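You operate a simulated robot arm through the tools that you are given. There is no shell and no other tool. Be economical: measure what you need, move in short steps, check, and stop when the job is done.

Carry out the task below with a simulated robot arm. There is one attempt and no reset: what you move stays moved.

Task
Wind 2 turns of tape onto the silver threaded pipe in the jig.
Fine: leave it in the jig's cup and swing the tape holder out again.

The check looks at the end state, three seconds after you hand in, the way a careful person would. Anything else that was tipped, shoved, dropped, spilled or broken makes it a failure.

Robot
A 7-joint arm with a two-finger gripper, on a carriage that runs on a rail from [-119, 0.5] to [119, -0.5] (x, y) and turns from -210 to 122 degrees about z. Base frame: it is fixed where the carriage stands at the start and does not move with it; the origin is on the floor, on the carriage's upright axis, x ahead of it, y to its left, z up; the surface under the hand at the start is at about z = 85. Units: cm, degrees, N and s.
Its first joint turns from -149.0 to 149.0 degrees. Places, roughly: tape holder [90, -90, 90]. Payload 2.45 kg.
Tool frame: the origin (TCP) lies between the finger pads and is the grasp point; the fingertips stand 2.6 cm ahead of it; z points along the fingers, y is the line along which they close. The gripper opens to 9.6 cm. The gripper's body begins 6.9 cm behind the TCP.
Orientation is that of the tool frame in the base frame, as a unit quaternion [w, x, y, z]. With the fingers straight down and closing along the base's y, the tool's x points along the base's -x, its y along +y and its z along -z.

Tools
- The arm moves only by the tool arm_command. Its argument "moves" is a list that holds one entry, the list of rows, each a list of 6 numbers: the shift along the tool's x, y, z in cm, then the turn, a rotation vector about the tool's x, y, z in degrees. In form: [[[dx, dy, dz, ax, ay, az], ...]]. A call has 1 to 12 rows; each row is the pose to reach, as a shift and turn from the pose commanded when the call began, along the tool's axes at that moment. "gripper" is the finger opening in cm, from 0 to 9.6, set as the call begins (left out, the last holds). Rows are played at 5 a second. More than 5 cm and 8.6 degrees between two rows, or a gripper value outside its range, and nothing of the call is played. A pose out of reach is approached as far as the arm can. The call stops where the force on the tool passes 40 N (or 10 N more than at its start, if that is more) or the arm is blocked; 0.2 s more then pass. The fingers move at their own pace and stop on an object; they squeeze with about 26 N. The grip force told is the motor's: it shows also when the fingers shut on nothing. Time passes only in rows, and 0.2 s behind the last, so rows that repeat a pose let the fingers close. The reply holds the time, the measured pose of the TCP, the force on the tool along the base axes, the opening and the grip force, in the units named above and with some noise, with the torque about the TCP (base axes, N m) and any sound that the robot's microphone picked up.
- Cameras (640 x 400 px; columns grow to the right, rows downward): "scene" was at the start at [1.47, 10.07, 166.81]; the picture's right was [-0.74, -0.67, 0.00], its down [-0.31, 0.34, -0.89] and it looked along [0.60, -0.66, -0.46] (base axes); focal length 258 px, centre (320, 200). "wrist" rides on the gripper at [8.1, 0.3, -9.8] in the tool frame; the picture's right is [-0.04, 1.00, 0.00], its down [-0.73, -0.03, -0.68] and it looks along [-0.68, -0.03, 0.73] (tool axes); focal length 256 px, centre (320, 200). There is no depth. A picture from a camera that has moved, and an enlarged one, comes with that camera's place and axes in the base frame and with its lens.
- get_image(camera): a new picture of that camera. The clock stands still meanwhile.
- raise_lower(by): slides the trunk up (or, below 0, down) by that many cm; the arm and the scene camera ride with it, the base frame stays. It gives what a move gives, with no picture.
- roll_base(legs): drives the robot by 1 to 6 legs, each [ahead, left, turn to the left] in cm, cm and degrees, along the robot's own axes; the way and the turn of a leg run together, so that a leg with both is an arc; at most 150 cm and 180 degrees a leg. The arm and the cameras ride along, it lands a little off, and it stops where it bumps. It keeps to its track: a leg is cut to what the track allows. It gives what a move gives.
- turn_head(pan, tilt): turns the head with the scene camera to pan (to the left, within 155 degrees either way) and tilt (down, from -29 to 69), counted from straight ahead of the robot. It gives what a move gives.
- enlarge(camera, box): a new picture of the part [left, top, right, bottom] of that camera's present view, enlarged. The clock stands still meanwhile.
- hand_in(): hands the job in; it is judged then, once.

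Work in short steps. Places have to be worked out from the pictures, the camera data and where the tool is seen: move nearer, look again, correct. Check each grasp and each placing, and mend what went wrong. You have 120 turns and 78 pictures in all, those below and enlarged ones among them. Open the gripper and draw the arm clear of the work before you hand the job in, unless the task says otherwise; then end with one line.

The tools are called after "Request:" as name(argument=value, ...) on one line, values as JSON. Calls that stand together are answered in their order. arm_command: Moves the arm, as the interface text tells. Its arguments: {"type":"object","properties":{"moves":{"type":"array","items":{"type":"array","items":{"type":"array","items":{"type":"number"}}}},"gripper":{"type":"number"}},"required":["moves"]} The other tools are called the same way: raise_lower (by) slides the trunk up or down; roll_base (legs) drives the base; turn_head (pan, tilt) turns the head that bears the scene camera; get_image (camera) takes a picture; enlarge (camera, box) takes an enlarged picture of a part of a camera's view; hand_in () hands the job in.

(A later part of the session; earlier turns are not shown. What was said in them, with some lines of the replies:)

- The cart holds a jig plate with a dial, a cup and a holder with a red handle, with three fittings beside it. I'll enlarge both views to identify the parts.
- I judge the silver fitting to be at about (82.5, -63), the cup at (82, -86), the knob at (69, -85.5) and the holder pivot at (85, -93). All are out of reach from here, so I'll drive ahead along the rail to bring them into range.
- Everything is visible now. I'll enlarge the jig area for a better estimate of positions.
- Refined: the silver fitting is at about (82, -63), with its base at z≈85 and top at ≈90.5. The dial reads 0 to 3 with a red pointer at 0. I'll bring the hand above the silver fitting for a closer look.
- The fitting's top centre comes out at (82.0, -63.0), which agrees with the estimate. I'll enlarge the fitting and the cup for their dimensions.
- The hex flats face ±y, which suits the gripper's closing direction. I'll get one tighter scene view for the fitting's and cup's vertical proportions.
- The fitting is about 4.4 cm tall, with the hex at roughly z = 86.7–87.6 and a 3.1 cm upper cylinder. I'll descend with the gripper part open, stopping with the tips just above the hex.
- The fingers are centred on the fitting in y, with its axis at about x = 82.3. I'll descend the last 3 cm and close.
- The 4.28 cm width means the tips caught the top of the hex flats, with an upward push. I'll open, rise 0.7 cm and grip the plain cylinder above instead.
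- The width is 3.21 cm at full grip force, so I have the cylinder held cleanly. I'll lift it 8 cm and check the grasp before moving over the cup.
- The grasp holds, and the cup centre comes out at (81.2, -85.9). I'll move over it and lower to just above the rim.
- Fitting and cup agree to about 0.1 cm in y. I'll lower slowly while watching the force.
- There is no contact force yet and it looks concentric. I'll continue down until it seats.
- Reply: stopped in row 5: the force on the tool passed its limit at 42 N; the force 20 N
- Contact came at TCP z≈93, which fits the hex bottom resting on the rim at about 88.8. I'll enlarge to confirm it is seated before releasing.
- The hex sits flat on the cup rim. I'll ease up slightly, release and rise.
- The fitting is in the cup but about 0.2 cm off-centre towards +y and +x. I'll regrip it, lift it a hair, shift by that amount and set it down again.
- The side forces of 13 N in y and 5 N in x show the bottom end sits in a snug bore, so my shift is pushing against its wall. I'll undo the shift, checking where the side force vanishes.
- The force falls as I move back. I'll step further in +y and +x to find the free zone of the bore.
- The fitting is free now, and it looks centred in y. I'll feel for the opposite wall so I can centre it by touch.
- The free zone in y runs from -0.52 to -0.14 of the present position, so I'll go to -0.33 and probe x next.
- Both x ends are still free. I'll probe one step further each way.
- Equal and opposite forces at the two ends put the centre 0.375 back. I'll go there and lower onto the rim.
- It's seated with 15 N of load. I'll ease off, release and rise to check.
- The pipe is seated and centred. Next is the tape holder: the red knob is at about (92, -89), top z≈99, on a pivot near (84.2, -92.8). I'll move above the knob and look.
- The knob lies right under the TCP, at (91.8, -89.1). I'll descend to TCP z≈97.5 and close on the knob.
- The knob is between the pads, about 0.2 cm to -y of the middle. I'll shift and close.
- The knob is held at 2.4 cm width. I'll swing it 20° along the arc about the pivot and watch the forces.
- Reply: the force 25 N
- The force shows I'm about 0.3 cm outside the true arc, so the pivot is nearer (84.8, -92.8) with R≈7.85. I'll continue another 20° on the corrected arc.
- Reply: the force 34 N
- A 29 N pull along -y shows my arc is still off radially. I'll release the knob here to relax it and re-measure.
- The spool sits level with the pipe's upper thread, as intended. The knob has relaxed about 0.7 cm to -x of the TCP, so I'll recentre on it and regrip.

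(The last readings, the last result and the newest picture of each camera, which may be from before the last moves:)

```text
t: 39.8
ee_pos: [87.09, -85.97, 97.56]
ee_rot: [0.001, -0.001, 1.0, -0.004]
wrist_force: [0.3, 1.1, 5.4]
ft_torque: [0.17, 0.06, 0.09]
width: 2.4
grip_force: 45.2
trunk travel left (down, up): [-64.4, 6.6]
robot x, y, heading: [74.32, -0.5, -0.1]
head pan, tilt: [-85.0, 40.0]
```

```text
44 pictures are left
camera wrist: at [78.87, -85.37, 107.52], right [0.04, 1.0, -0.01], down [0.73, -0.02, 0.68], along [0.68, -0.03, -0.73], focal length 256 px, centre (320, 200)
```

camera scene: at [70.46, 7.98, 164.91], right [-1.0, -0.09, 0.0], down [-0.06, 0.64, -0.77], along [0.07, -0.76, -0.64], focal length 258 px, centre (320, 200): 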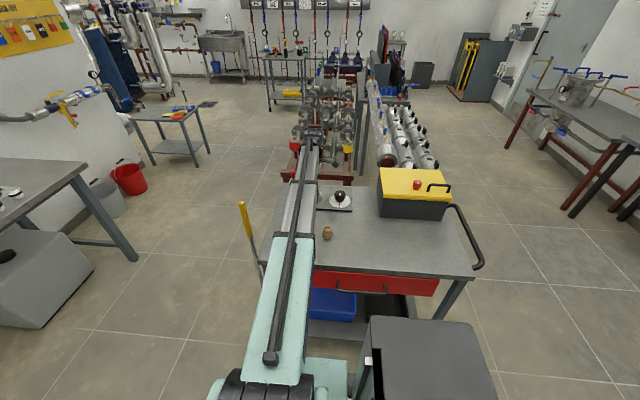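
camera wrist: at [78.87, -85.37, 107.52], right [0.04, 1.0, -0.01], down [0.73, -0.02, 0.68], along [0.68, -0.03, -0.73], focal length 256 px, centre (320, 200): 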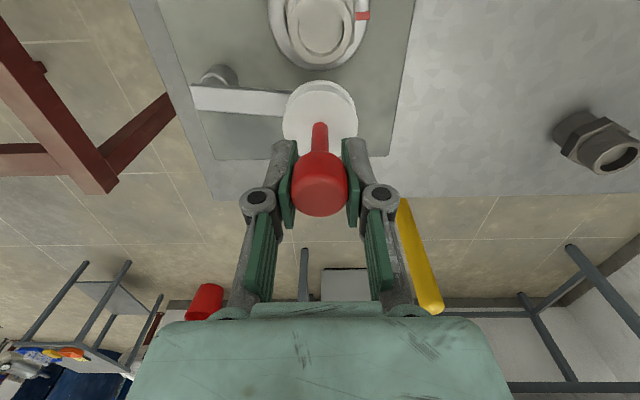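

The grip is clean with low force and the arm is at about 70°. I'll continue along the arc in small steps.

Request:
arm_command(moves=[[[0.5, 0.14, 0, 0, 0, 0], [1.0, 0.26, 0, 0, 0, 0], [1.5, 0.33, 0, 0, 0, 0], [1.5, 0.33, 0, 0, 0, 0]]])

Request:
get_image(camera="wrist")

```text
t: 40.8
ee_pos: [85.92, -85.93, 97.69]
ee_rot: [0.002, -0.003, 1.0, -0.006]
wrist_force: [26.5, -22.1, 13.2]
ft_torque: [0.21, 0.45, 0.26]
width: 2.39
grip_force: 44.7
trunk travel left (down, up): [-64.4, 6.6]
robot x, y, heading: [74.43, -0.85, 0.3]
head pan, tilt: [-85.0, 40.0]
```

```text
43 pictures are left
camera wrist: at [77.82, -85.29, 107.49], right [0.04, 1.0, -0.01], down [0.73, -0.02, 0.68], along [0.68, -0.03, -0.73], focal length 256 px, centre (320, 200)
```

wrist: 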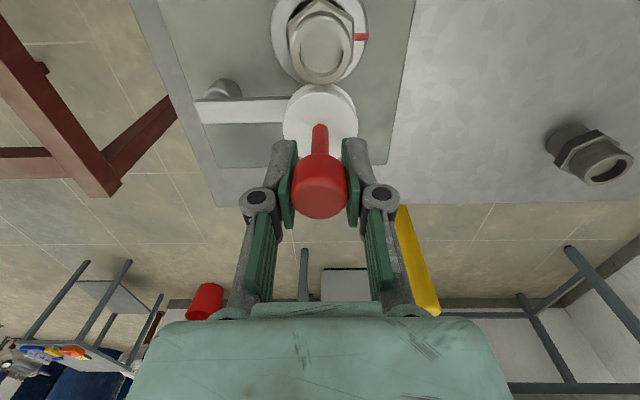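

Resistance of 26 N in x and 22 N in y, and the spool looks to be at the pipe. I'll enlarge to check contact.

Request:
enlarge(camera="wrist", box=[240, 0, 400, 160])

Request:
enlarge(camera="scene", box=[290, 165, 350, 210])

```text
2.50 times, centred on (320, 80) of wrist
camera zoom: at [77.82, -85.29, 107.49], right [0.04, 1.0, -0.01], down [0.73, -0.02, 0.68], along [0.68, -0.03, -0.73], focal length 640 px, centre (320, 500)
```

zoom: 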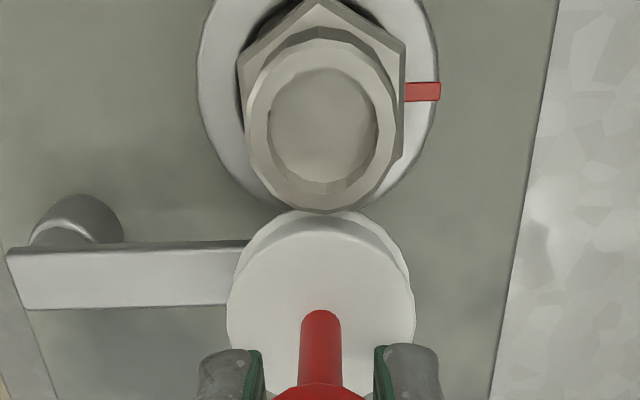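

```text
8.89 times, centred on (320, 188) of scene
camera zoom: at [70.76, 7.92, 164.93], right [-1.0, -0.09, 0.0], down [-0.06, 0.64, -0.77], along [0.07, -0.76, -0.64], focal length 2294 px, centre (320, 311)
```

zoom: 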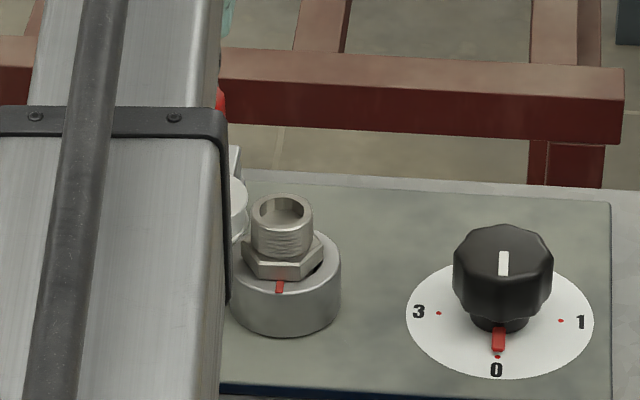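

The spool is against the pipe. I'll release the knob and rise to relieve the load, then check both pipe and holder.

Request:
arm_command(moves=[[[-0.3, -0.3, 0, 0, 0, 0], [-0.3, -0.3, 0, 0, 0, 0]]])

Request:
arm_command(moves=[[[0, 0, 0, 0, 0, 0], [0, 0, 0, 0, 0, 0], [0, 0, -4, 0, 0, 0], [0, 0, -8, 0, 0, 0], [4, 2, -10, 0, 0, 0], [8, 4, -10, 0, 0, 0], [8, 4, -10, 0, 0, 0]]], gripper=6)

Request:
get_image(camera="wrist")

```text
t: 41.4
ee_pos: [85.95, -85.86, 97.61]
ee_rot: [0.002, -0.001, 1.0, -0.004]
wrist_force: [22.4, -9.8, 10.8]
ft_torque: [-0.03, -0.17, 0.1]
width: 2.39
grip_force: 44.8
trunk travel left (down, up): [-64.4, 6.6]
robot x, y, heading: [74.69, -0.64, -0.1]
head pan, tilt: [-85.0, 40.0]
```

```text
t: 43.0
ee_pos: [77.86, -81.83, 107.52]
ee_rot: [0.001, -0.001, 1.0, -0.004]
wrist_force: [0.4, -0.2, 0.6]
ft_torque: [0.01, -0.03, -0.01]
width: 6.01
grip_force: 0.1
trunk travel left (down, up): [-64.4, 6.6]
robot x, y, heading: [74.34, -0.78, 0.2]
head pan, tilt: [-85.0, 40.0]
```

```text
40 pictures are left
camera wrist: at [69.78, -81.29, 117.47], right [0.04, 1.0, -0.01], down [0.73, -0.02, 0.68], along [0.68, -0.03, -0.73], focal length 256 px, centre (320, 200)
```

wrist: 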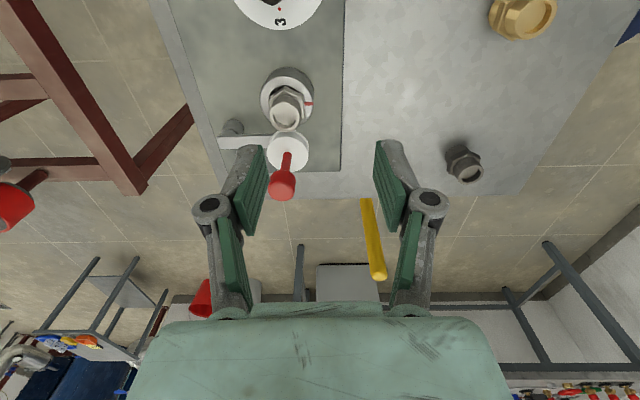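

Request:
enlarge(camera="wrist", box=[210, 50, 340, 210])

Request:
enlarge(camera="scene", box=[290, 165, 350, 210])

```text
2.50 times, centred on (275, 130) of wrist
camera zoom: at [69.78, -81.29, 117.47], right [0.04, 1.0, -0.01], down [0.73, -0.02, 0.68], along [0.68, -0.03, -0.73], focal length 640 px, centre (432, 375)
```

zoom: 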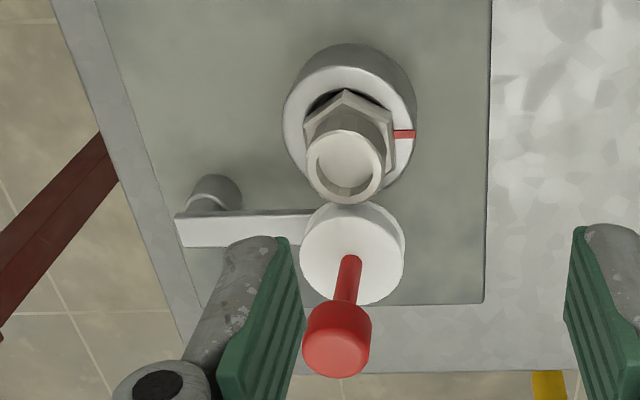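

```text
8.89 times, centred on (320, 188) of scene
camera zoom: at [70.44, 8.04, 164.9], right [-1.0, -0.09, 0.0], down [-0.06, 0.64, -0.77], along [0.07, -0.76, -0.64], focal length 2294 px, centre (320, 311)
```

zoom: 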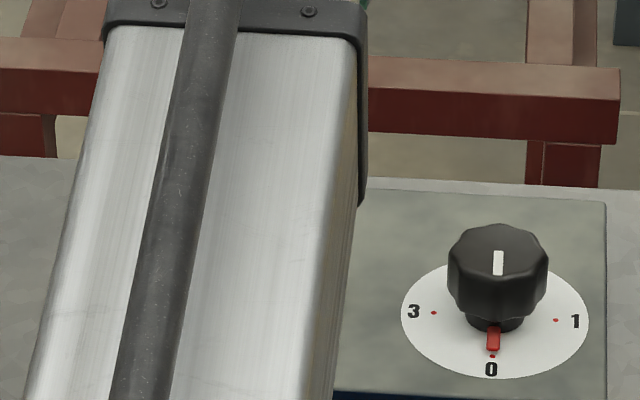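

The spool rests against the pipe and the pipe is undisturbed. Next is the dial knob, so I'll move the hand over it at about (69.3, -85.5).

Request:
arm_command(moves=[[[4.3, -1.8, 0, 0, 0, 0], [8.5, -3.7, 0, 0, 0, 0], [8.5, -3.7, 0, 0, 0, 0]]], gripper=8.5)

Request:
get_image(camera="wrist")

```text
t: 43.8
ee_pos: [69.32, -85.61, 107.56]
ee_rot: [0.001, -0.001, 1.0, -0.004]
wrist_force: [0.5, 0.5, -0.2]
ft_torque: [-0.01, -0.01, 0.01]
width: 8.5
grip_force: 0.1
trunk travel left (down, up): [-64.4, 6.6]
robot x, y, heading: [74.44, -0.39, 0.0]
head pan, tilt: [-85.0, 40.0]
```

```text
37 pictures are left
camera wrist: at [61.27, -85.13, 117.44], right [0.04, 1.0, -0.01], down [0.73, -0.02, 0.68], along [0.68, -0.03, -0.73], focal length 256 px, centre (320, 200)
```

wrist: 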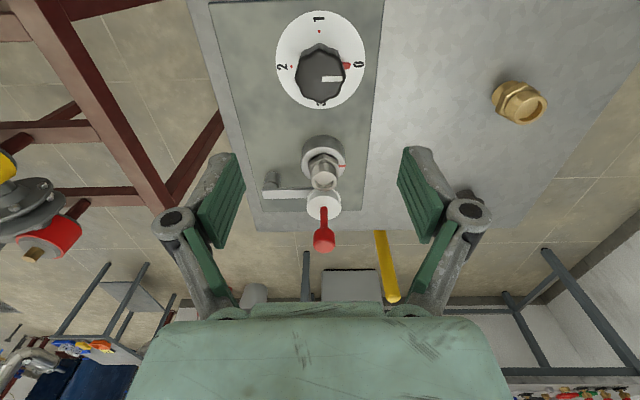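

The knob axis is at (69.2, -85.6), top z≈91.6 and about 4.8 cm wide. I'll yaw the hand 45° clockwise first, then lower onto the knob, to leave room for a counter-clockwise turn.

Request:
arm_command(moves=[[[0, 0, 0, 0, 0, 7.5], [0, 0, 0, 0, 0, 15], [0, 0, 0, 0, 0, 22.5], [0, 0, 3, 0, 0, 30], [0, 0, 6, 0, 0, 37.5], [0, 0, 9, 0, 0, 45], [0, 0, 12, 0, 0, 45], [0, 0, 12, 0, 0, 45]]], gripper=8.5)

Request:
get_image(camera="wrist")

```text
t: 45.6
ee_pos: [69.06, -85.8, 95.67]
ee_rot: [0.001, 0.382, 0.924, -0.003]
wrist_force: [-0.3, 0.6, -0.4]
ft_torque: [0.02, 0.02, 0.01]
width: 8.5
grip_force: 0.0
trunk travel left (down, up): [-64.4, 6.6]
robot x, y, heading: [74.27, -0.14, 0.2]
head pan, tilt: [-85.0, 40.0]
```

```text
36 pictures are left
camera wrist: at [63.75, -79.49, 105.55], right [0.73, 0.68, 0.0], down [0.5, -0.53, 0.68], along [0.46, -0.5, -0.73], focal length 256 px, centre (320, 200)
```

wrist: 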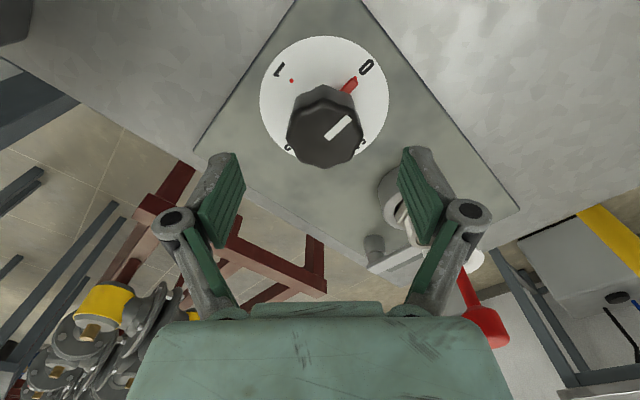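

I need a more precise knob centre relative to the pads, so I'll enlarge.

Request:
enlarge(camera="wrist", box=[240, 20, 400, 190])

```text
2.35 times, centred on (320, 105) of wrist
camera zoom: at [63.75, -79.49, 105.55], right [0.73, 0.68, 0.0], down [0.5, -0.53, 0.68], along [0.46, -0.5, -0.73], focal length 602 px, centre (320, 424)
```

zoom: 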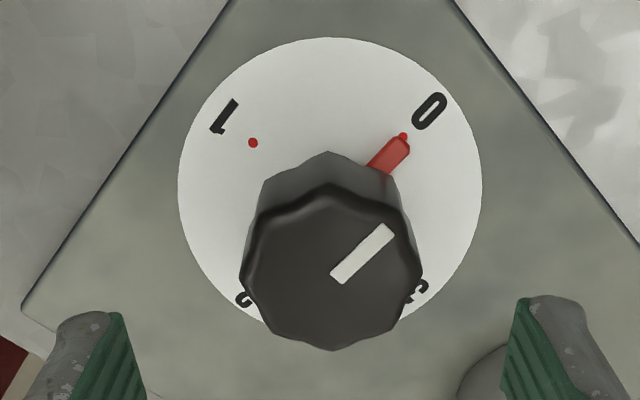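

The knob is about +0.3 in tool y and +0.45 in tool x from the TCP line. I'll correct and lower to grip height.

Request:
arm_command(moves=[[[0.45, 0.3, 1, 0, 0, 0], [0.45, 0.3, 3, 0, 0, 0], [0.45, 0.3, 4.5, 0, 0, 0], [0.45, 0.3, 5.2, 0, 0, 0], [0.45, 0.3, 5.2, 0, 0, 0]]], gripper=8.5)

Request:
arm_command(moves=[[[0, 0, 0, 0, 0, 0], [0, 0, 0, 0, 0, 0], [0, 0, 0, 0, 0, 0], [0, 0, 0, 0, 0, 0]]], gripper=3)

Request:
get_image(camera="wrist")

```text
t: 46.8
ee_pos: [69.07, -85.12, 90.38]
ee_rot: [0.002, 0.382, 0.924, -0.004]
wrist_force: [0.4, 0.0, -0.1]
ft_torque: [-0.02, 0.01, 0.0]
width: 8.48
grip_force: 0.0
trunk travel left (down, up): [-64.4, 6.6]
robot x, y, heading: [74.56, -0.18, 0.0]
head pan, tilt: [-85.0, 40.0]
```

```text
t: 47.8
ee_pos: [69.1, -85.18, 90.44]
ee_rot: [0.001, 0.381, 0.924, -0.005]
wrist_force: [-5.1, -11.5, 13.7]
ft_torque: [-0.24, 0.27, -0.13]
width: 4.95
grip_force: 44.8
trunk travel left (down, up): [-64.4, 6.6]
robot x, y, heading: [74.29, -0.33, 0.0]
head pan, tilt: [-85.0, 40.0]
```

```text
34 pictures are left
camera wrist: at [63.63, -78.96, 100.4], right [0.73, 0.68, -0.01], down [0.5, -0.53, 0.68], along [0.46, -0.51, -0.73], focal length 256 px, centre (320, 200)
```

wrist: 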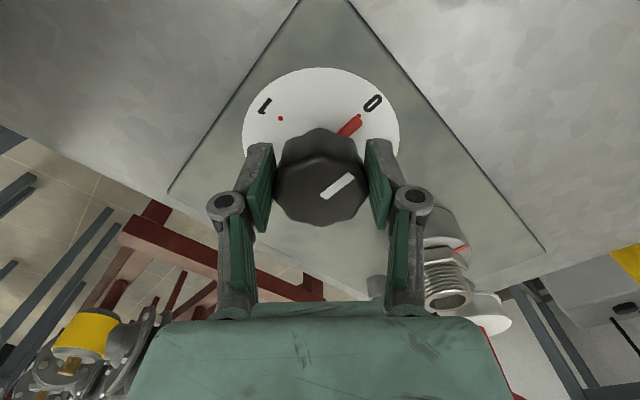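

The knob is gripped at 4.95 cm. The side force says to ease 0.2 in tool -y. I'll then turn 30° counter-clockwise and check what the dial does.

Request:
arm_command(moves=[[[0, -0.2, 0, 0, 0, 0], [0, -0.2, 0, 0, 0, -7.5], [0, -0.2, 0, 0, 0, -15], [0, -0.2, 0, 0, 0, -22.5], [0, -0.2, 0, 0, 0, -30], [0, -0.2, 0, 0, 0, -30]]])

Request:
get_image(camera="wrist")

```text
t: 49.2
ee_pos: [68.87, -85.59, 90.45]
ee_rot: [0.001, 0.129, 0.992, -0.008]
wrist_force: [-4.0, -27.5, 27.3]
ft_torque: [-0.76, -0.58, -0.23]
width: 4.99
grip_force: 45.2
trunk travel left (down, up): [-64.4, 6.6]
robot x, y, heading: [74.75, -0.75, 0.2]
head pan, tilt: [-85.0, 40.0]
```

```text
33 pictures are left
camera wrist: at [61.17, -82.83, 100.39], right [0.29, 0.96, -0.02], down [0.7, -0.21, 0.68], along [0.65, -0.21, -0.73], focal length 256 px, centre (320, 200)
```

wrist: 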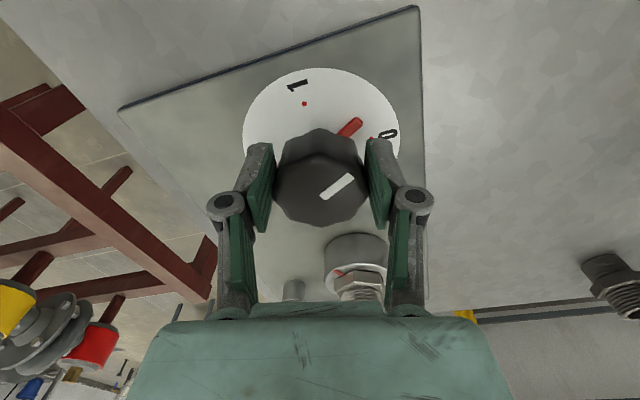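

The dial pointer follows the hand and the cup turns with it, geared four to one. Side force is 27 N in -y, so I'll shift the hand about 0.4 in -y and keep turning.

Request:
arm_command(moves=[[[-0.1, -0.4, 0, 0, 0, 0], [-0.1, -0.4, 0, 0, 0, 0]]])

Request:
arm_command(moves=[[[0, 0, 0, 0, 0, -7.5], [0, 0, 0, 0, 0, -15], [0, 0, 0, 0, 0, -22.5], [0, 0, 0, 0, 0, -30], [0, 0, 0, 0, 0, -30]]])

```text
t: 49.8
ee_pos: [68.75, -85.6, 90.44]
ee_rot: [0.0, 0.129, 0.992, -0.004]
wrist_force: [-1.8, -10.2, 25.7]
ft_torque: [-0.85, -0.25, -0.03]
width: 4.96
grip_force: 44.8
trunk travel left (down, up): [-64.4, 6.6]
robot x, y, heading: [74.23, 0.15, 0.2]
head pan, tilt: [-85.0, 40.0]
```

```text
t: 51.0
ee_pos: [68.85, -86.09, 90.5]
ee_rot: [-0.001, -0.132, 0.991, -0.007]
wrist_force: [-2.5, -27.5, 26.0]
ft_torque: [-0.39, -0.86, -0.19]
width: 4.98
grip_force: 44.9
trunk travel left (down, up): [-64.4, 6.6]
robot x, y, heading: [74.16, -0.55, -0.1]
head pan, tilt: [-85.0, 40.0]
```

The TCP drifts along a circle, so the knob axis lies about 0.95 cm to the tool's -x side, at about (69.8, -85.8). I'll relieve the force and turn the next 30° about that true axis.

Request:
arm_command(moves=[[[0, -0.4, 0, 0, 0, 0], [-0.01, -0.52, 0, 0, 0, -7.5], [-0.03, -0.65, 0, 0, 0, -15], [-0.07, -0.76, 0, 0, 0, -22.5], [-0.13, -0.87, 0, 0, 0, -30], [-0.13, -0.87, 0, 0, 0, -30]]])

Request:
get_image(camera="wrist")

```text
t: 52.4
ee_pos: [69.02, -86.46, 90.39]
ee_rot: [-0.001, -0.383, 0.924, -0.003]
wrist_force: [-12.3, 3.0, 8.8]
ft_torque: [-0.1, 0.1, 0.11]
width: 4.98
grip_force: 45.2
trunk travel left (down, up): [-64.4, 6.6]
robot x, y, heading: [74.29, 0.07, 0.1]
head pan, tilt: [-85.0, 40.0]
```

```text
32 pictures are left
camera wrist: at [63.19, -91.69, 100.39], right [-0.68, 0.73, 0.0], down [0.54, 0.5, 0.68], along [0.5, 0.46, -0.74], focal length 256 px, centre (320, 200)
```

wrist: 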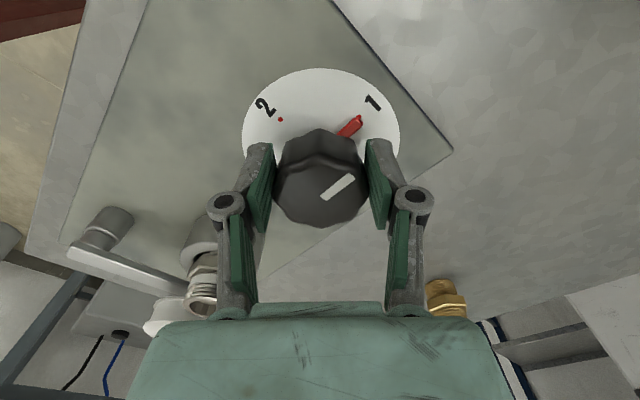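

The dial reads 1 and forces are low. I'll release, rise and centre over the true axis before swinging the hand back 90° for the second grip.

Request:
arm_command(moves=[[[0, 0, 0, 0, 0, 0], [0, 0, 0, 0, 0, 0], [0, 0, -3, 0, 0, 0], [0, 0, -6.5, 0, 0, 0], [-0.95, 0, -6.5, 0, 0, 0], [-0.95, 0, -6.5, 0, 0, 0]]], gripper=8.5)

Request:
arm_command(moves=[[[0, 0, 0, 0, 0, 7.5], [0, 0, 0, 0, 0, 15], [0, 0, 0, 0, 0, 22.5], [0, 0, 0, 0, 0, 30], [0, 0, 0, 0, 0, 37.5], [0, 0, 0, 0, 0, 45], [0, 0, 0, 0, 0, 52.5], [0, 0, 0, 0, 0, 60], [0, 0, 0, 0, 0, 67.5], [0, 0, 0, 0, 0, 75], [0, 0, 0, 0, 0, 82.5], [0, 0, 0, 0, 0, 90]]])

Request:
get_image(camera="wrist")

```text
t: 53.8
ee_pos: [69.78, -85.89, 96.92]
ee_rot: [-0.001, -0.383, 0.924, -0.004]
wrist_force: [0.4, -0.6, 0.8]
ft_torque: [0.01, 0.02, -0.02]
width: 8.49
grip_force: 0.0
trunk travel left (down, up): [-64.4, 6.6]
robot x, y, heading: [74.22, -0.47, 0.1]
head pan, tilt: [-85.0, 40.0]
```

```text
t: 56.4
ee_pos: [69.96, -85.88, 96.85]
ee_rot: [0.002, 0.382, 0.924, -0.003]
wrist_force: [0.3, 0.7, -0.4]
ft_torque: [0.0, 0.0, -0.01]
width: 8.5
grip_force: 0.0
trunk travel left (down, up): [-64.4, 6.6]
robot x, y, heading: [74.6, -0.05, -0.0]
head pan, tilt: [-85.0, 40.0]
```

```text
31 pictures are left
camera wrist: at [64.5, -79.62, 106.77], right [0.74, 0.68, 0.0], down [0.5, -0.53, 0.68], along [0.46, -0.5, -0.73], focal length 256 px, centre (320, 200)
```

wrist: 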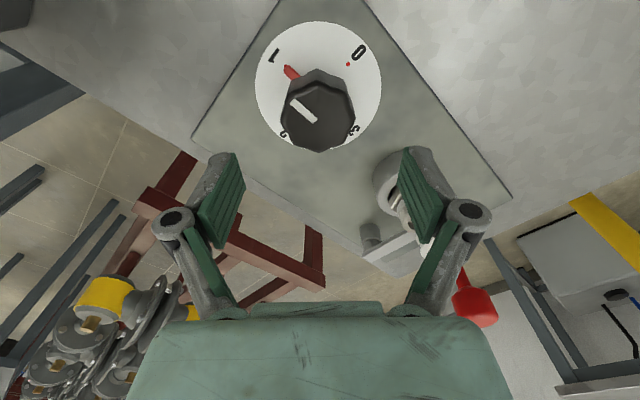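

The knob stayed at 1. Re-deriving its top height as z≈89.4 explains the earlier offset, and it's now centred under the hand. I'll lower and grip.

Request:
arm_command(moves=[[[0, 0, 2.5, 0, 0, 0], [0, 0, 5, 0, 0, 0], [0, 0, 6.7, 0, 0, 0], [0, 0, 6.7, 0, 0, 0]]])

Request:
arm_command(moves=[[[0, 0, 0, 0, 0, 0], [0, 0, 0, 0, 0, 0], [0, 0, 0, 0, 0, 0], [0, 0, 0, 0, 0, 0]]], gripper=3)

Request:
get_image(camera="wrist")

```text
t: 57.4
ee_pos: [69.92, -85.87, 90.16]
ee_rot: [0.001, 0.382, 0.924, -0.002]
wrist_force: [-0.6, 0.3, -0.3]
ft_torque: [0.01, -0.03, 0.03]
width: 8.48
grip_force: 0.0
trunk travel left (down, up): [-64.4, 6.6]
robot x, y, heading: [74.03, -0.19, 0.0]
head pan, tilt: [-85.0, 40.0]
```

```text
t: 58.4
ee_pos: [69.79, -85.97, 90.45]
ee_rot: [0.002, 0.382, 0.924, -0.005]
wrist_force: [-5.8, -12.4, 13.6]
ft_torque: [-0.29, 0.42, 0.04]
width: 4.96
grip_force: 44.9
trunk travel left (down, up): [-64.4, 6.6]
robot x, y, heading: [74.65, -0.52, 0.0]
head pan, tilt: [-85.0, 40.0]
```

```text
30 pictures are left
camera wrist: at [64.42, -79.75, 100.17], right [0.73, 0.68, -0.01], down [0.5, -0.53, 0.68], along [0.46, -0.51, -0.73], focal length 256 px, centre (320, 200)
```

wrist: 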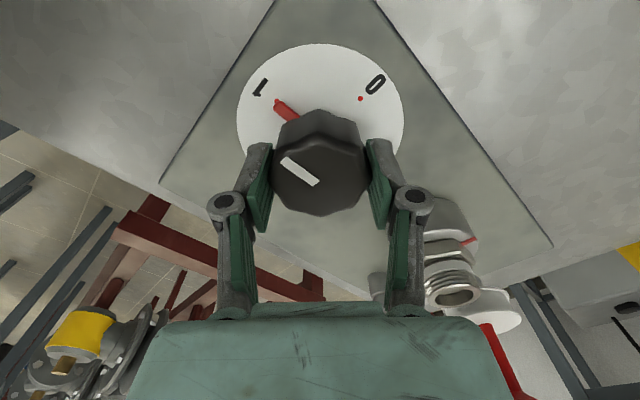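

The knob is gripped and well centred. I'll shift 0.2 in tool -y to relieve the side load, then turn 45°.

Request:
arm_command(moves=[[[0, -0.2, 0, 0, 0, 0], [0, -0.2, 0, 0, 0, -7.5], [0, -0.2, 0, 0, 0, -15], [0, -0.2, 0, 0, 0, -22.5], [0, -0.2, 0, 0, 0, -30], [0, -0.2, 0, 0, 0, -37.5], [0, -0.2, 0, 0, 0, -45], [0, -0.2, 0, 0, 0, -45]]])

```text
t: 60.2
ee_pos: [69.97, -85.83, 90.32]
ee_rot: [0.002, -0.002, 1.0, -0.003]
wrist_force: [5.8, 4.4, 17.4]
ft_torque: [0.1, -0.95, 0.0]
width: 4.97
grip_force: 44.9
trunk travel left (down, up): [-64.4, 6.6]
robot x, y, heading: [74.38, -0.1, 0.2]
head pan, tilt: [-85.0, 40.0]
```

Forces are small. I'll turn the remaining 45°.

Request:
arm_command(moves=[[[0, 0, 0, 0, 0, -7.5], [0, 0, 0, 0, 0, -15], [0, 0, 0, 0, 0, -22.5], [0, 0, 0, 0, 0, -30], [0, 0, 0, 0, 0, -37.5], [0, 0, 0, 0, 0, -45], [0, 0, 0, 0, 0, -45]]])

Request:
get_image(camera="wrist")

Request:
enlarge(camera="wrist", box=[230, 40, 410, 230])

```text
t: 61.8
ee_pos: [69.88, -85.63, 90.22]
ee_rot: [0.0, -0.385, 0.923, 0.0]
wrist_force: [7.4, 32.8, -3.6]
ft_torque: [-0.16, 0.31, -0.06]
width: 4.96
grip_force: 45.2
trunk travel left (down, up): [-64.4, 6.6]
robot x, y, heading: [74.3, -0.33, 0.1]
head pan, tilt: [-85.0, 40.0]
```

```text
29 pictures are left
camera wrist: at [63.97, -90.97, 100.21], right [-0.68, 0.73, 0.0], down [0.54, 0.5, 0.68], along [0.5, 0.46, -0.73], focal length 256 px, centre (320, 200)
```

wrist: 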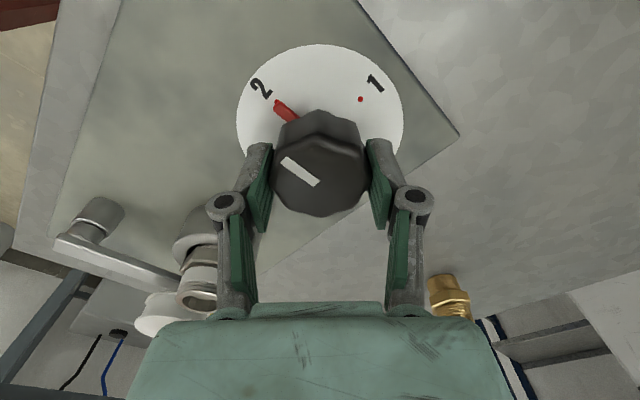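

```text
2.11 times, centred on (320, 135) of wrist
camera zoom: at [63.97, -90.97, 100.21], right [-0.68, 0.73, 0.0], down [0.54, 0.5, 0.68], along [0.5, 0.46, -0.73], focal length 539 px, centre (320, 337)
```

zoom: 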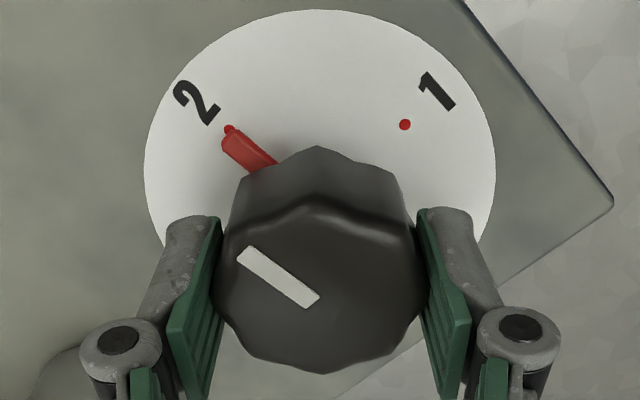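

The pointer is on the 2, and its small apparent offset mirrors the one seen at 0, so it's aligned. I'll relieve the side load before releasing, then rise and verify.

Request:
arm_command(moves=[[[-0.2, 0.15, 0, 0, 0, 0], [-0.4, 0.3, 0, 0, 0, 0], [-0.4, 0.3, 0, 0, 0, 0]]])

Request:
arm_command(moves=[[[0, 0, 0, 0, 0, 0], [0, 0, 0, 0, 0, 0], [0, 0, -3, 0, 0, 0], [0, 0, -7, 0, 0, 0], [0, 0, -11, 0, 0, 0], [0, 0, -14, 0, 0, 0], [0, 0, -14, 0, 0, 0]]], gripper=8.5)

Request:
arm_command(moves=[[[0, 0, 0, 0, 0, 7.5], [0, 0, 0, 0, 0, 15], [0, 0, 0, 0, 0, 22.5], [0, 0, 0, 0, 0, 30], [0, 0, 0, 0, 0, 37.5], [0, 0, 0, 0, 0, 45], [0, 0, 0, 0, 0, 45]]])

Request:
get_image(camera="wrist")

```text
t: 62.6
ee_pos: [69.89, -85.52, 90.26]
ee_rot: [-0.001, -0.384, 0.923, -0.004]
wrist_force: [2.6, 7.9, 1.4]
ft_torque: [1.39, -0.53, 0.01]
width: 4.95
grip_force: 44.9
trunk travel left (down, up): [-64.4, 6.6]
robot x, y, heading: [74.64, -0.32, 0.4]
head pan, tilt: [-85.0, 40.0]
```

```text
t: 64.2
ee_pos: [69.88, -85.55, 104.1]
ee_rot: [-0.001, -0.384, 0.924, -0.003]
wrist_force: [0.1, 0.1, 0.0]
ft_torque: [-0.02, 0.02, 0.0]
width: 8.47
grip_force: 0.1
trunk travel left (down, up): [-64.4, 6.6]
robot x, y, heading: [74.92, -0.42, 0.1]
head pan, tilt: [-85.0, 40.0]
```

```text
t: 65.8
ee_pos: [69.95, -85.5, 104.12]
ee_rot: [0.001, -0.001, 1.0, -0.003]
wrist_force: [0.7, 0.2, -0.2]
ft_torque: [-0.02, 0.02, 0.0]
width: 8.49
grip_force: 0.0
trunk travel left (down, up): [-64.4, 6.6]
robot x, y, heading: [74.65, -0.07, -0.2]
head pan, tilt: [-85.0, 40.0]
```

```text
27 pictures are left
camera wrist: at [61.76, -84.93, 114.05], right [0.04, 1.0, -0.01], down [0.73, -0.02, 0.68], along [0.68, -0.03, -0.73], focal length 256 px, centre (320, 200)
```

wrist: 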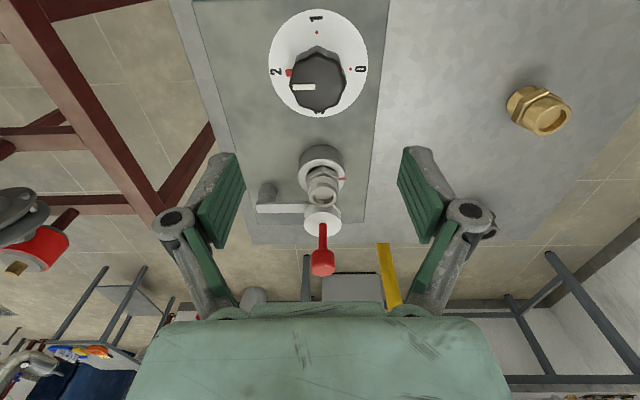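

Request:
enlarge(camera="wrist", box=[250, 0, 390, 120])

Request:
enlarge(camera="wrist", box=[250, 135, 390, 285])

```text
3.33 times, centred on (320, 60) of wrist
camera zoom: at [61.76, -84.93, 114.05], right [0.04, 1.0, -0.01], down [0.73, -0.02, 0.68], along [0.68, -0.03, -0.73], focal length 853 px, centre (320, 667)
```

zoom: 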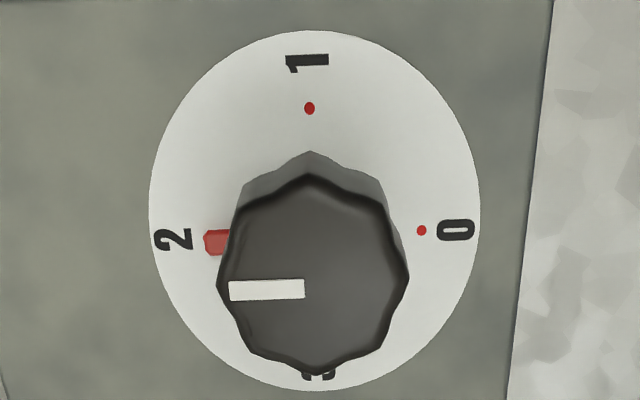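

```text
2.67 times, centred on (320, 210) of wrist
camera zoom: at [61.76, -84.93, 114.05], right [0.04, 1.0, -0.01], down [0.73, -0.02, 0.68], along [0.68, -0.03, -0.73], focal length 683 px, centre (320, 173)
```

zoom: 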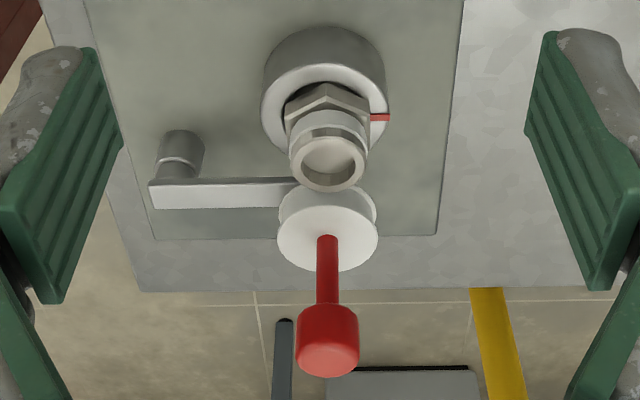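

A white tape band is on the pipe, the cup mark is back at its start and the dial reads 2. Now I'll move over the holder's red knob to swing it out.

Request:
arm_command(moves=[[[0, 0, -4, 0, 0, 0], [-4, 0, -6, 0, 0, 0], [-8, -0.1, -6, 0, 0, 0], [-12, -0.3, -6, 0, 0, 0], [-16, -0.4, -6, 0, 0, 0], [-16, -0.4, -6, 0, 0, 0]]], gripper=6)

Request:
get_image(camera="wrist")

```text
t: 67.2
ee_pos: [85.99, -85.82, 110.2]
ee_rot: [0.0, -0.002, 1.0, -0.004]
wrist_force: [0.2, 0.8, -0.1]
ft_torque: [-0.03, 0.02, 0.04]
width: 6.0
grip_force: 0.0
trunk travel left (down, up): [-64.4, 6.6]
robot x, y, heading: [74.71, -0.29, -0.1]
head pan, tilt: [-85.0, 40.0]
```

```text
24 pictures are left
camera wrist: at [77.92, -85.3, 120.06], right [0.04, 1.0, -0.01], down [0.73, -0.02, 0.68], along [0.68, -0.03, -0.73], focal length 256 px, centre (320, 200)
```

wrist: 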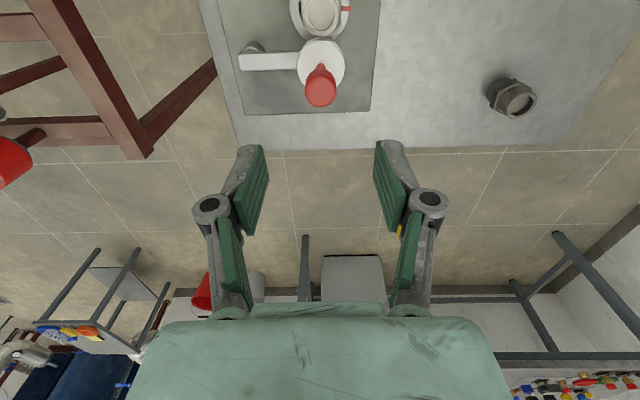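

The knob sits in the same relative place as at the first grip. I'll lower and close on it.

Request:
arm_command(moves=[[[0.3, 0, 4.5, 0, 0, 0], [0.3, 0, 8.5, 0, 0, 0], [0.3, 0, 11, 0, 0, 0], [0.3, 0, 12.6, 0, 0, 0], [0.3, 0, 12.6, 0, 0, 0]]])

Request:
get_image(camera="wrist")

```text
t: 68.4
ee_pos: [85.67, -85.98, 97.48]
ee_rot: [0.001, 0.0, 1.0, -0.004]
wrist_force: [-0.2, -0.4, -0.1]
ft_torque: [0.01, -0.01, 0.0]
width: 6.0
grip_force: 0.1
trunk travel left (down, up): [-64.4, 6.6]
robot x, y, heading: [74.41, -0.26, 0.3]
head pan, tilt: [-85.0, 40.0]
```

```text
23 pictures are left
camera wrist: at [77.54, -85.44, 107.43], right [0.04, 1.0, -0.01], down [0.73, -0.02, 0.68], along [0.68, -0.03, -0.73], focal length 256 px, centre (320, 200)
```

wrist: 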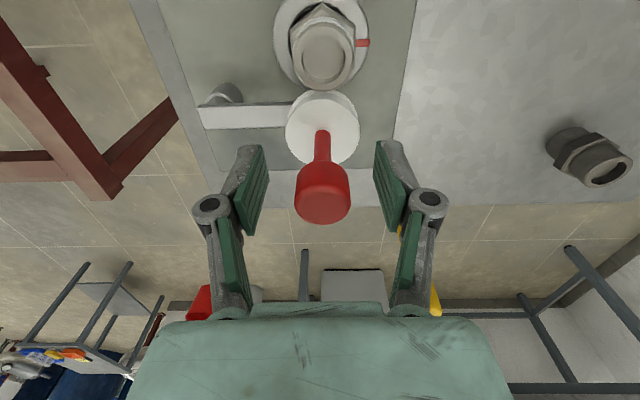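

The knob is about 0.15 to +y of centre. I'll adjust, close and start the outward arc about pivot (85.5, -93.0).

Request:
arm_command(moves=[[[0, 0.15, 0, 0, 0, 0], [0, 0.15, 0, 0, 0, 0], [0, 0.15, 0, 0, 0, 0], [0, 0.15, 0, 0, 0, 0]]], gripper=1)

Request:
arm_command(moves=[[[-0.5, 0, 0, 0, 0, 0], [-1.05, -0.06, 0, 0, 0, 0], [-1.55, -0.18, 0, 0, 0, 0], [-2.01, -0.33, 0, 0, 0, 0], [-2.01, -0.33, 0, 0, 0, 0]]])

```text
t: 69.4
ee_pos: [85.62, -85.84, 97.65]
ee_rot: [0.002, -0.001, 1.0, -0.004]
wrist_force: [2.5, -6.9, 6.5]
ft_torque: [0.12, 0.0, 0.03]
width: 2.42
grip_force: 45.4
trunk travel left (down, up): [-64.4, 6.6]
robot x, y, heading: [74.72, -0.22, 0.1]
head pan, tilt: [-85.0, 40.0]
```

```text
t: 70.6
ee_pos: [87.42, -86.0, 97.6]
ee_rot: [0.001, 0.0, 1.0, -0.003]
wrist_force: [-6.2, -10.4, 4.2]
ft_torque: [0.07, 0.09, -0.29]
width: 2.34
grip_force: 44.6
trunk travel left (down, up): [-64.4, 6.6]
robot x, y, heading: [74.59, -0.34, 0.1]
head pan, tilt: [-85.0, 40.0]
```

Forces are low. I'll continue the arc.

Request:
arm_command(moves=[[[-0.47, -0.35, 0, 0, 0, 0], [-0.92, -0.58, 0, 0, 0, 0], [-1.36, -0.82, 0, 0, 0, 0], [-1.77, -1.1, 0, 0, 0, 0], [-1.77, -1.1, 0, 0, 0, 0]]])

Request:
get_image(camera="wrist")

```text
t: 71.8
ee_pos: [89.59, -86.87, 97.47]
ee_rot: [0.001, -0.002, 1.0, -0.002]
wrist_force: [5.4, 20.7, -10.1]
ft_torque: [0.19, 0.06, -0.57]
width: 2.39
grip_force: 44.5
trunk travel left (down, up): [-64.4, 6.6]
robot x, y, heading: [74.41, -0.17, 0.2]
head pan, tilt: [-85.0, 40.0]
```

```text
22 pictures are left
camera wrist: at [81.57, -86.28, 107.45], right [0.04, 1.0, 0.0], down [0.73, -0.02, 0.68], along [0.68, -0.03, -0.73], focal length 256 px, centre (320, 200)
```

wrist: 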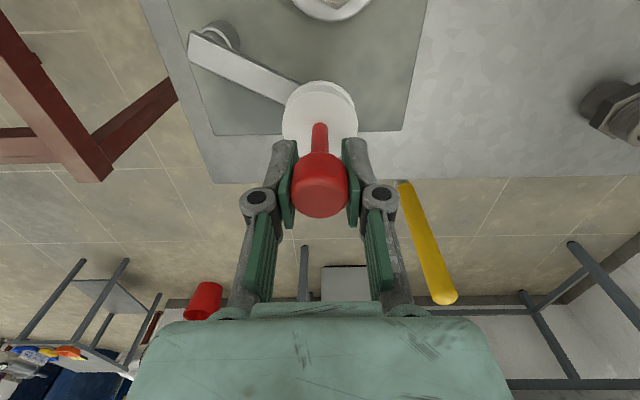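

It's roughly two-thirds out. I'll take the last stretch to the start position at (91.6, -89.05).

Request:
arm_command(moves=[[[-0.6, -0.2, 0, 0, 0, 0], [-1.2, -0.65, 0, 0, 0, 0], [-1.7, -1.25, 0, 0, 0, 0], [-2.1, -1.85, 0, 0, 0, 0], [-2.1, -1.85, 0, 0, 0, 0]]])

```text
t: 73.0
ee_pos: [91.88, -88.61, 97.59]
ee_rot: [0.001, -0.002, 1.0, -0.001]
wrist_force: [22.4, 30.2, -14.1]
ft_torque: [0.14, 0.43, -0.78]
width: 2.39
grip_force: 44.8
trunk travel left (down, up): [-64.4, 6.6]
robot x, y, heading: [74.58, -0.31, 0.1]
head pan, tilt: [-85.0, 40.0]
```

It's nearly fully out. I'll relieve the outward load, release and rise to inspect.

Request:
arm_command(moves=[[[-0.3, 0.4, 0, 0, 0, 0], [-0.3, 0.4, 0, 0, 0, 0]]])

Request:
arm_command(moves=[[[0, 0, 0, 0, 0, 0], [0, 0, 0, 0, 0, 0], [0, 0, -4, 0, 0, 0], [0, 0, -8, 0, 0, 0], [4, 2, -12, 0, 0, 0], [8, 4, -12, 0, 0, 0], [8, 4, -12, 0, 0, 0]]], gripper=6)

Request:
get_image(camera="wrist")

```text
t: 73.6
ee_pos: [91.86, -88.6, 97.69]
ee_rot: [0.002, 0.0, 1.0, -0.004]
wrist_force: [15.7, 14.0, -9.7]
ft_torque: [0.14, -0.43, -0.12]
width: 2.39
grip_force: 45.1
trunk travel left (down, up): [-64.4, 6.6]
robot x, y, heading: [74.31, -0.21, 0.2]
head pan, tilt: [-85.0, 40.0]
```

```text
refused: row 5 steps farther than a row can; nothing moved
```

```text
21 pictures are left
camera wrist: at [83.75, -88.04, 107.57], right [0.04, 1.0, -0.01], down [0.73, -0.02, 0.68], along [0.68, -0.03, -0.73], focal length 256 px, centre (320, 200)
```

wrist: 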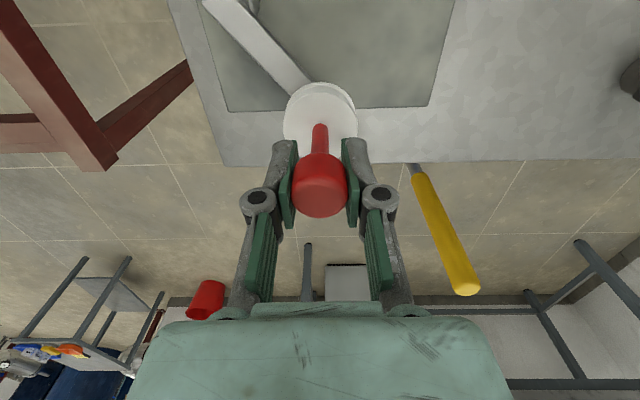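

One row was too long, so nothing moved on that call. The arm is within a few degrees of its original angle, so I'll nudge it slightly further, then release and rise.

Request:
arm_command(moves=[[[-0.55, -0.3, 0, 0, 0, 0], [-0.55, -0.3, 0, 0, 0, 0]]])

Request:
arm_command(moves=[[[0, 0, 0, 0, 0, 0], [0, 0, 0, 0, 0, 0], [0, 0, -4, 0, 0, 0], [0, 0, -8, 0, 0, 0], [0, 0, -12, 0, 0, 0], [4, 2, -12, 0, 0, 0], [8, 4, -12, 0, 0, 0], [8, 4, -12, 0, 0, 0]]], gripper=6)

Request:
get_image(camera="wrist")

```text
t: 74.2
ee_pos: [92.07, -88.83, 97.66]
ee_rot: [-0.001, 0.0, 1.0, -0.005]
wrist_force: [3.2, 11.4, -10.6]
ft_torque: [0.18, 0.27, -0.7]
width: 2.4
grip_force: 44.8
trunk travel left (down, up): [-64.4, 6.6]
robot x, y, heading: [74.27, -0.36, 0.1]
head pan, tilt: [-85.0, 40.0]
```

```text
t: 76.0
ee_pos: [84.31, -84.78, 109.72]
ee_rot: [0.001, -0.001, 1.0, -0.004]
wrist_force: [-0.1, 0.1, -0.9]
ft_torque: [0.01, 0.02, -0.04]
width: 6.0
grip_force: 0.2
trunk travel left (down, up): [-64.4, 6.6]
robot x, y, heading: [74.75, -0.31, 0.1]
head pan, tilt: [-85.0, 40.0]
```

```text
20 pictures are left
camera wrist: at [76.19, -84.18, 119.56], right [0.04, 1.0, -0.01], down [0.73, -0.02, 0.68], along [0.68, -0.03, -0.73], focal length 256 px, centre (320, 200)
```

wrist: 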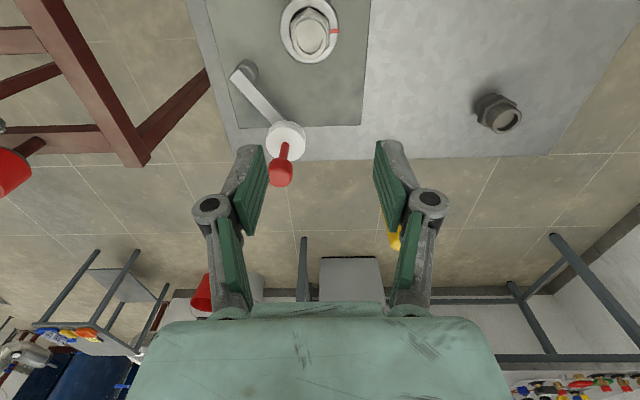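

The holder is back out. I'll draw the arm up and away from the jig, then check everything from the scene camera.

Request:
arm_command(moves=[[[-3, 3, -2, 0, 0, 0], [-6, 6, -4, 0, 0, 0], [-9, 9, -6, 0, 0, 0], [-12, 12, -8, 0, 0, 0], [-15, 15, -10, 0, 0, 0], [-18, 18, -12, 0, 0, 0], [-21, 19, -15, 0, 0, 0], [-24, 20, -17, 0, 0, 0], [-27, 21, -18, 0, 0, 0], [-30, 22, -18, 0, 0, 0]]], gripper=8)

Request:
enlarge(camera="scene", box=[260, 150, 390, 250])

Request:
enlarge(camera="scene", box=[280, 165, 360, 215])

```text
t: 78.2
ee_pos: [114.41, -62.51, 127.17]
ee_rot: [0.003, -0.001, 1.0, -0.008]
wrist_force: [0.7, -0.1, -0.3]
ft_torque: [0.0, 0.01, 0.01]
width: 7.98
grip_force: 0.0
trunk travel left (down, up): [-64.4, 6.6]
robot x, y, heading: [74.49, -0.24, 0.0]
head pan, tilt: [-85.0, 40.0]
```

```text
4.00 times, centred on (325, 200) of scene
camera zoom: at [70.49, 8.03, 164.91], right [-1.0, -0.09, 0.0], down [-0.06, 0.64, -0.77], along [0.07, -0.76, -0.64], focal length 1032 px, centre (300, 200)
```

zoom: 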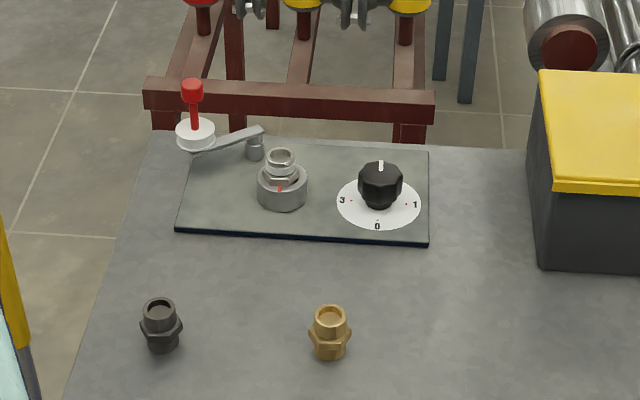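

```text
8.00 times, centred on (320, 190) of scene
camera zoom: at [70.49, 8.03, 164.91], right [-1.0, -0.09, 0.0], down [-0.06, 0.64, -0.77], along [0.07, -0.76, -0.64], focal length 2065 px, centre (320, 280)
```

zoom: 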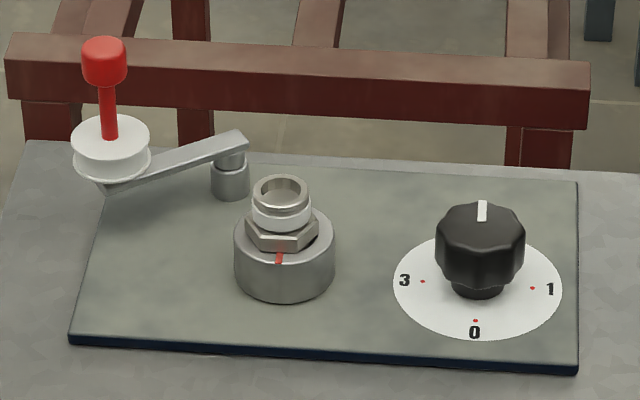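

The tape is wound on the pipe, which stands in the cup. The dial is at 2, the holder is swung out, nothing else has moved and the arm is clear. I'll hand in.

Request:
hand_in()

```text
The job is handed in.
```

I wound two turns of tape onto the silver pipe and left it standing in the jig's cup, with the tape holder swung back out and the arm clear; the job is handed in.
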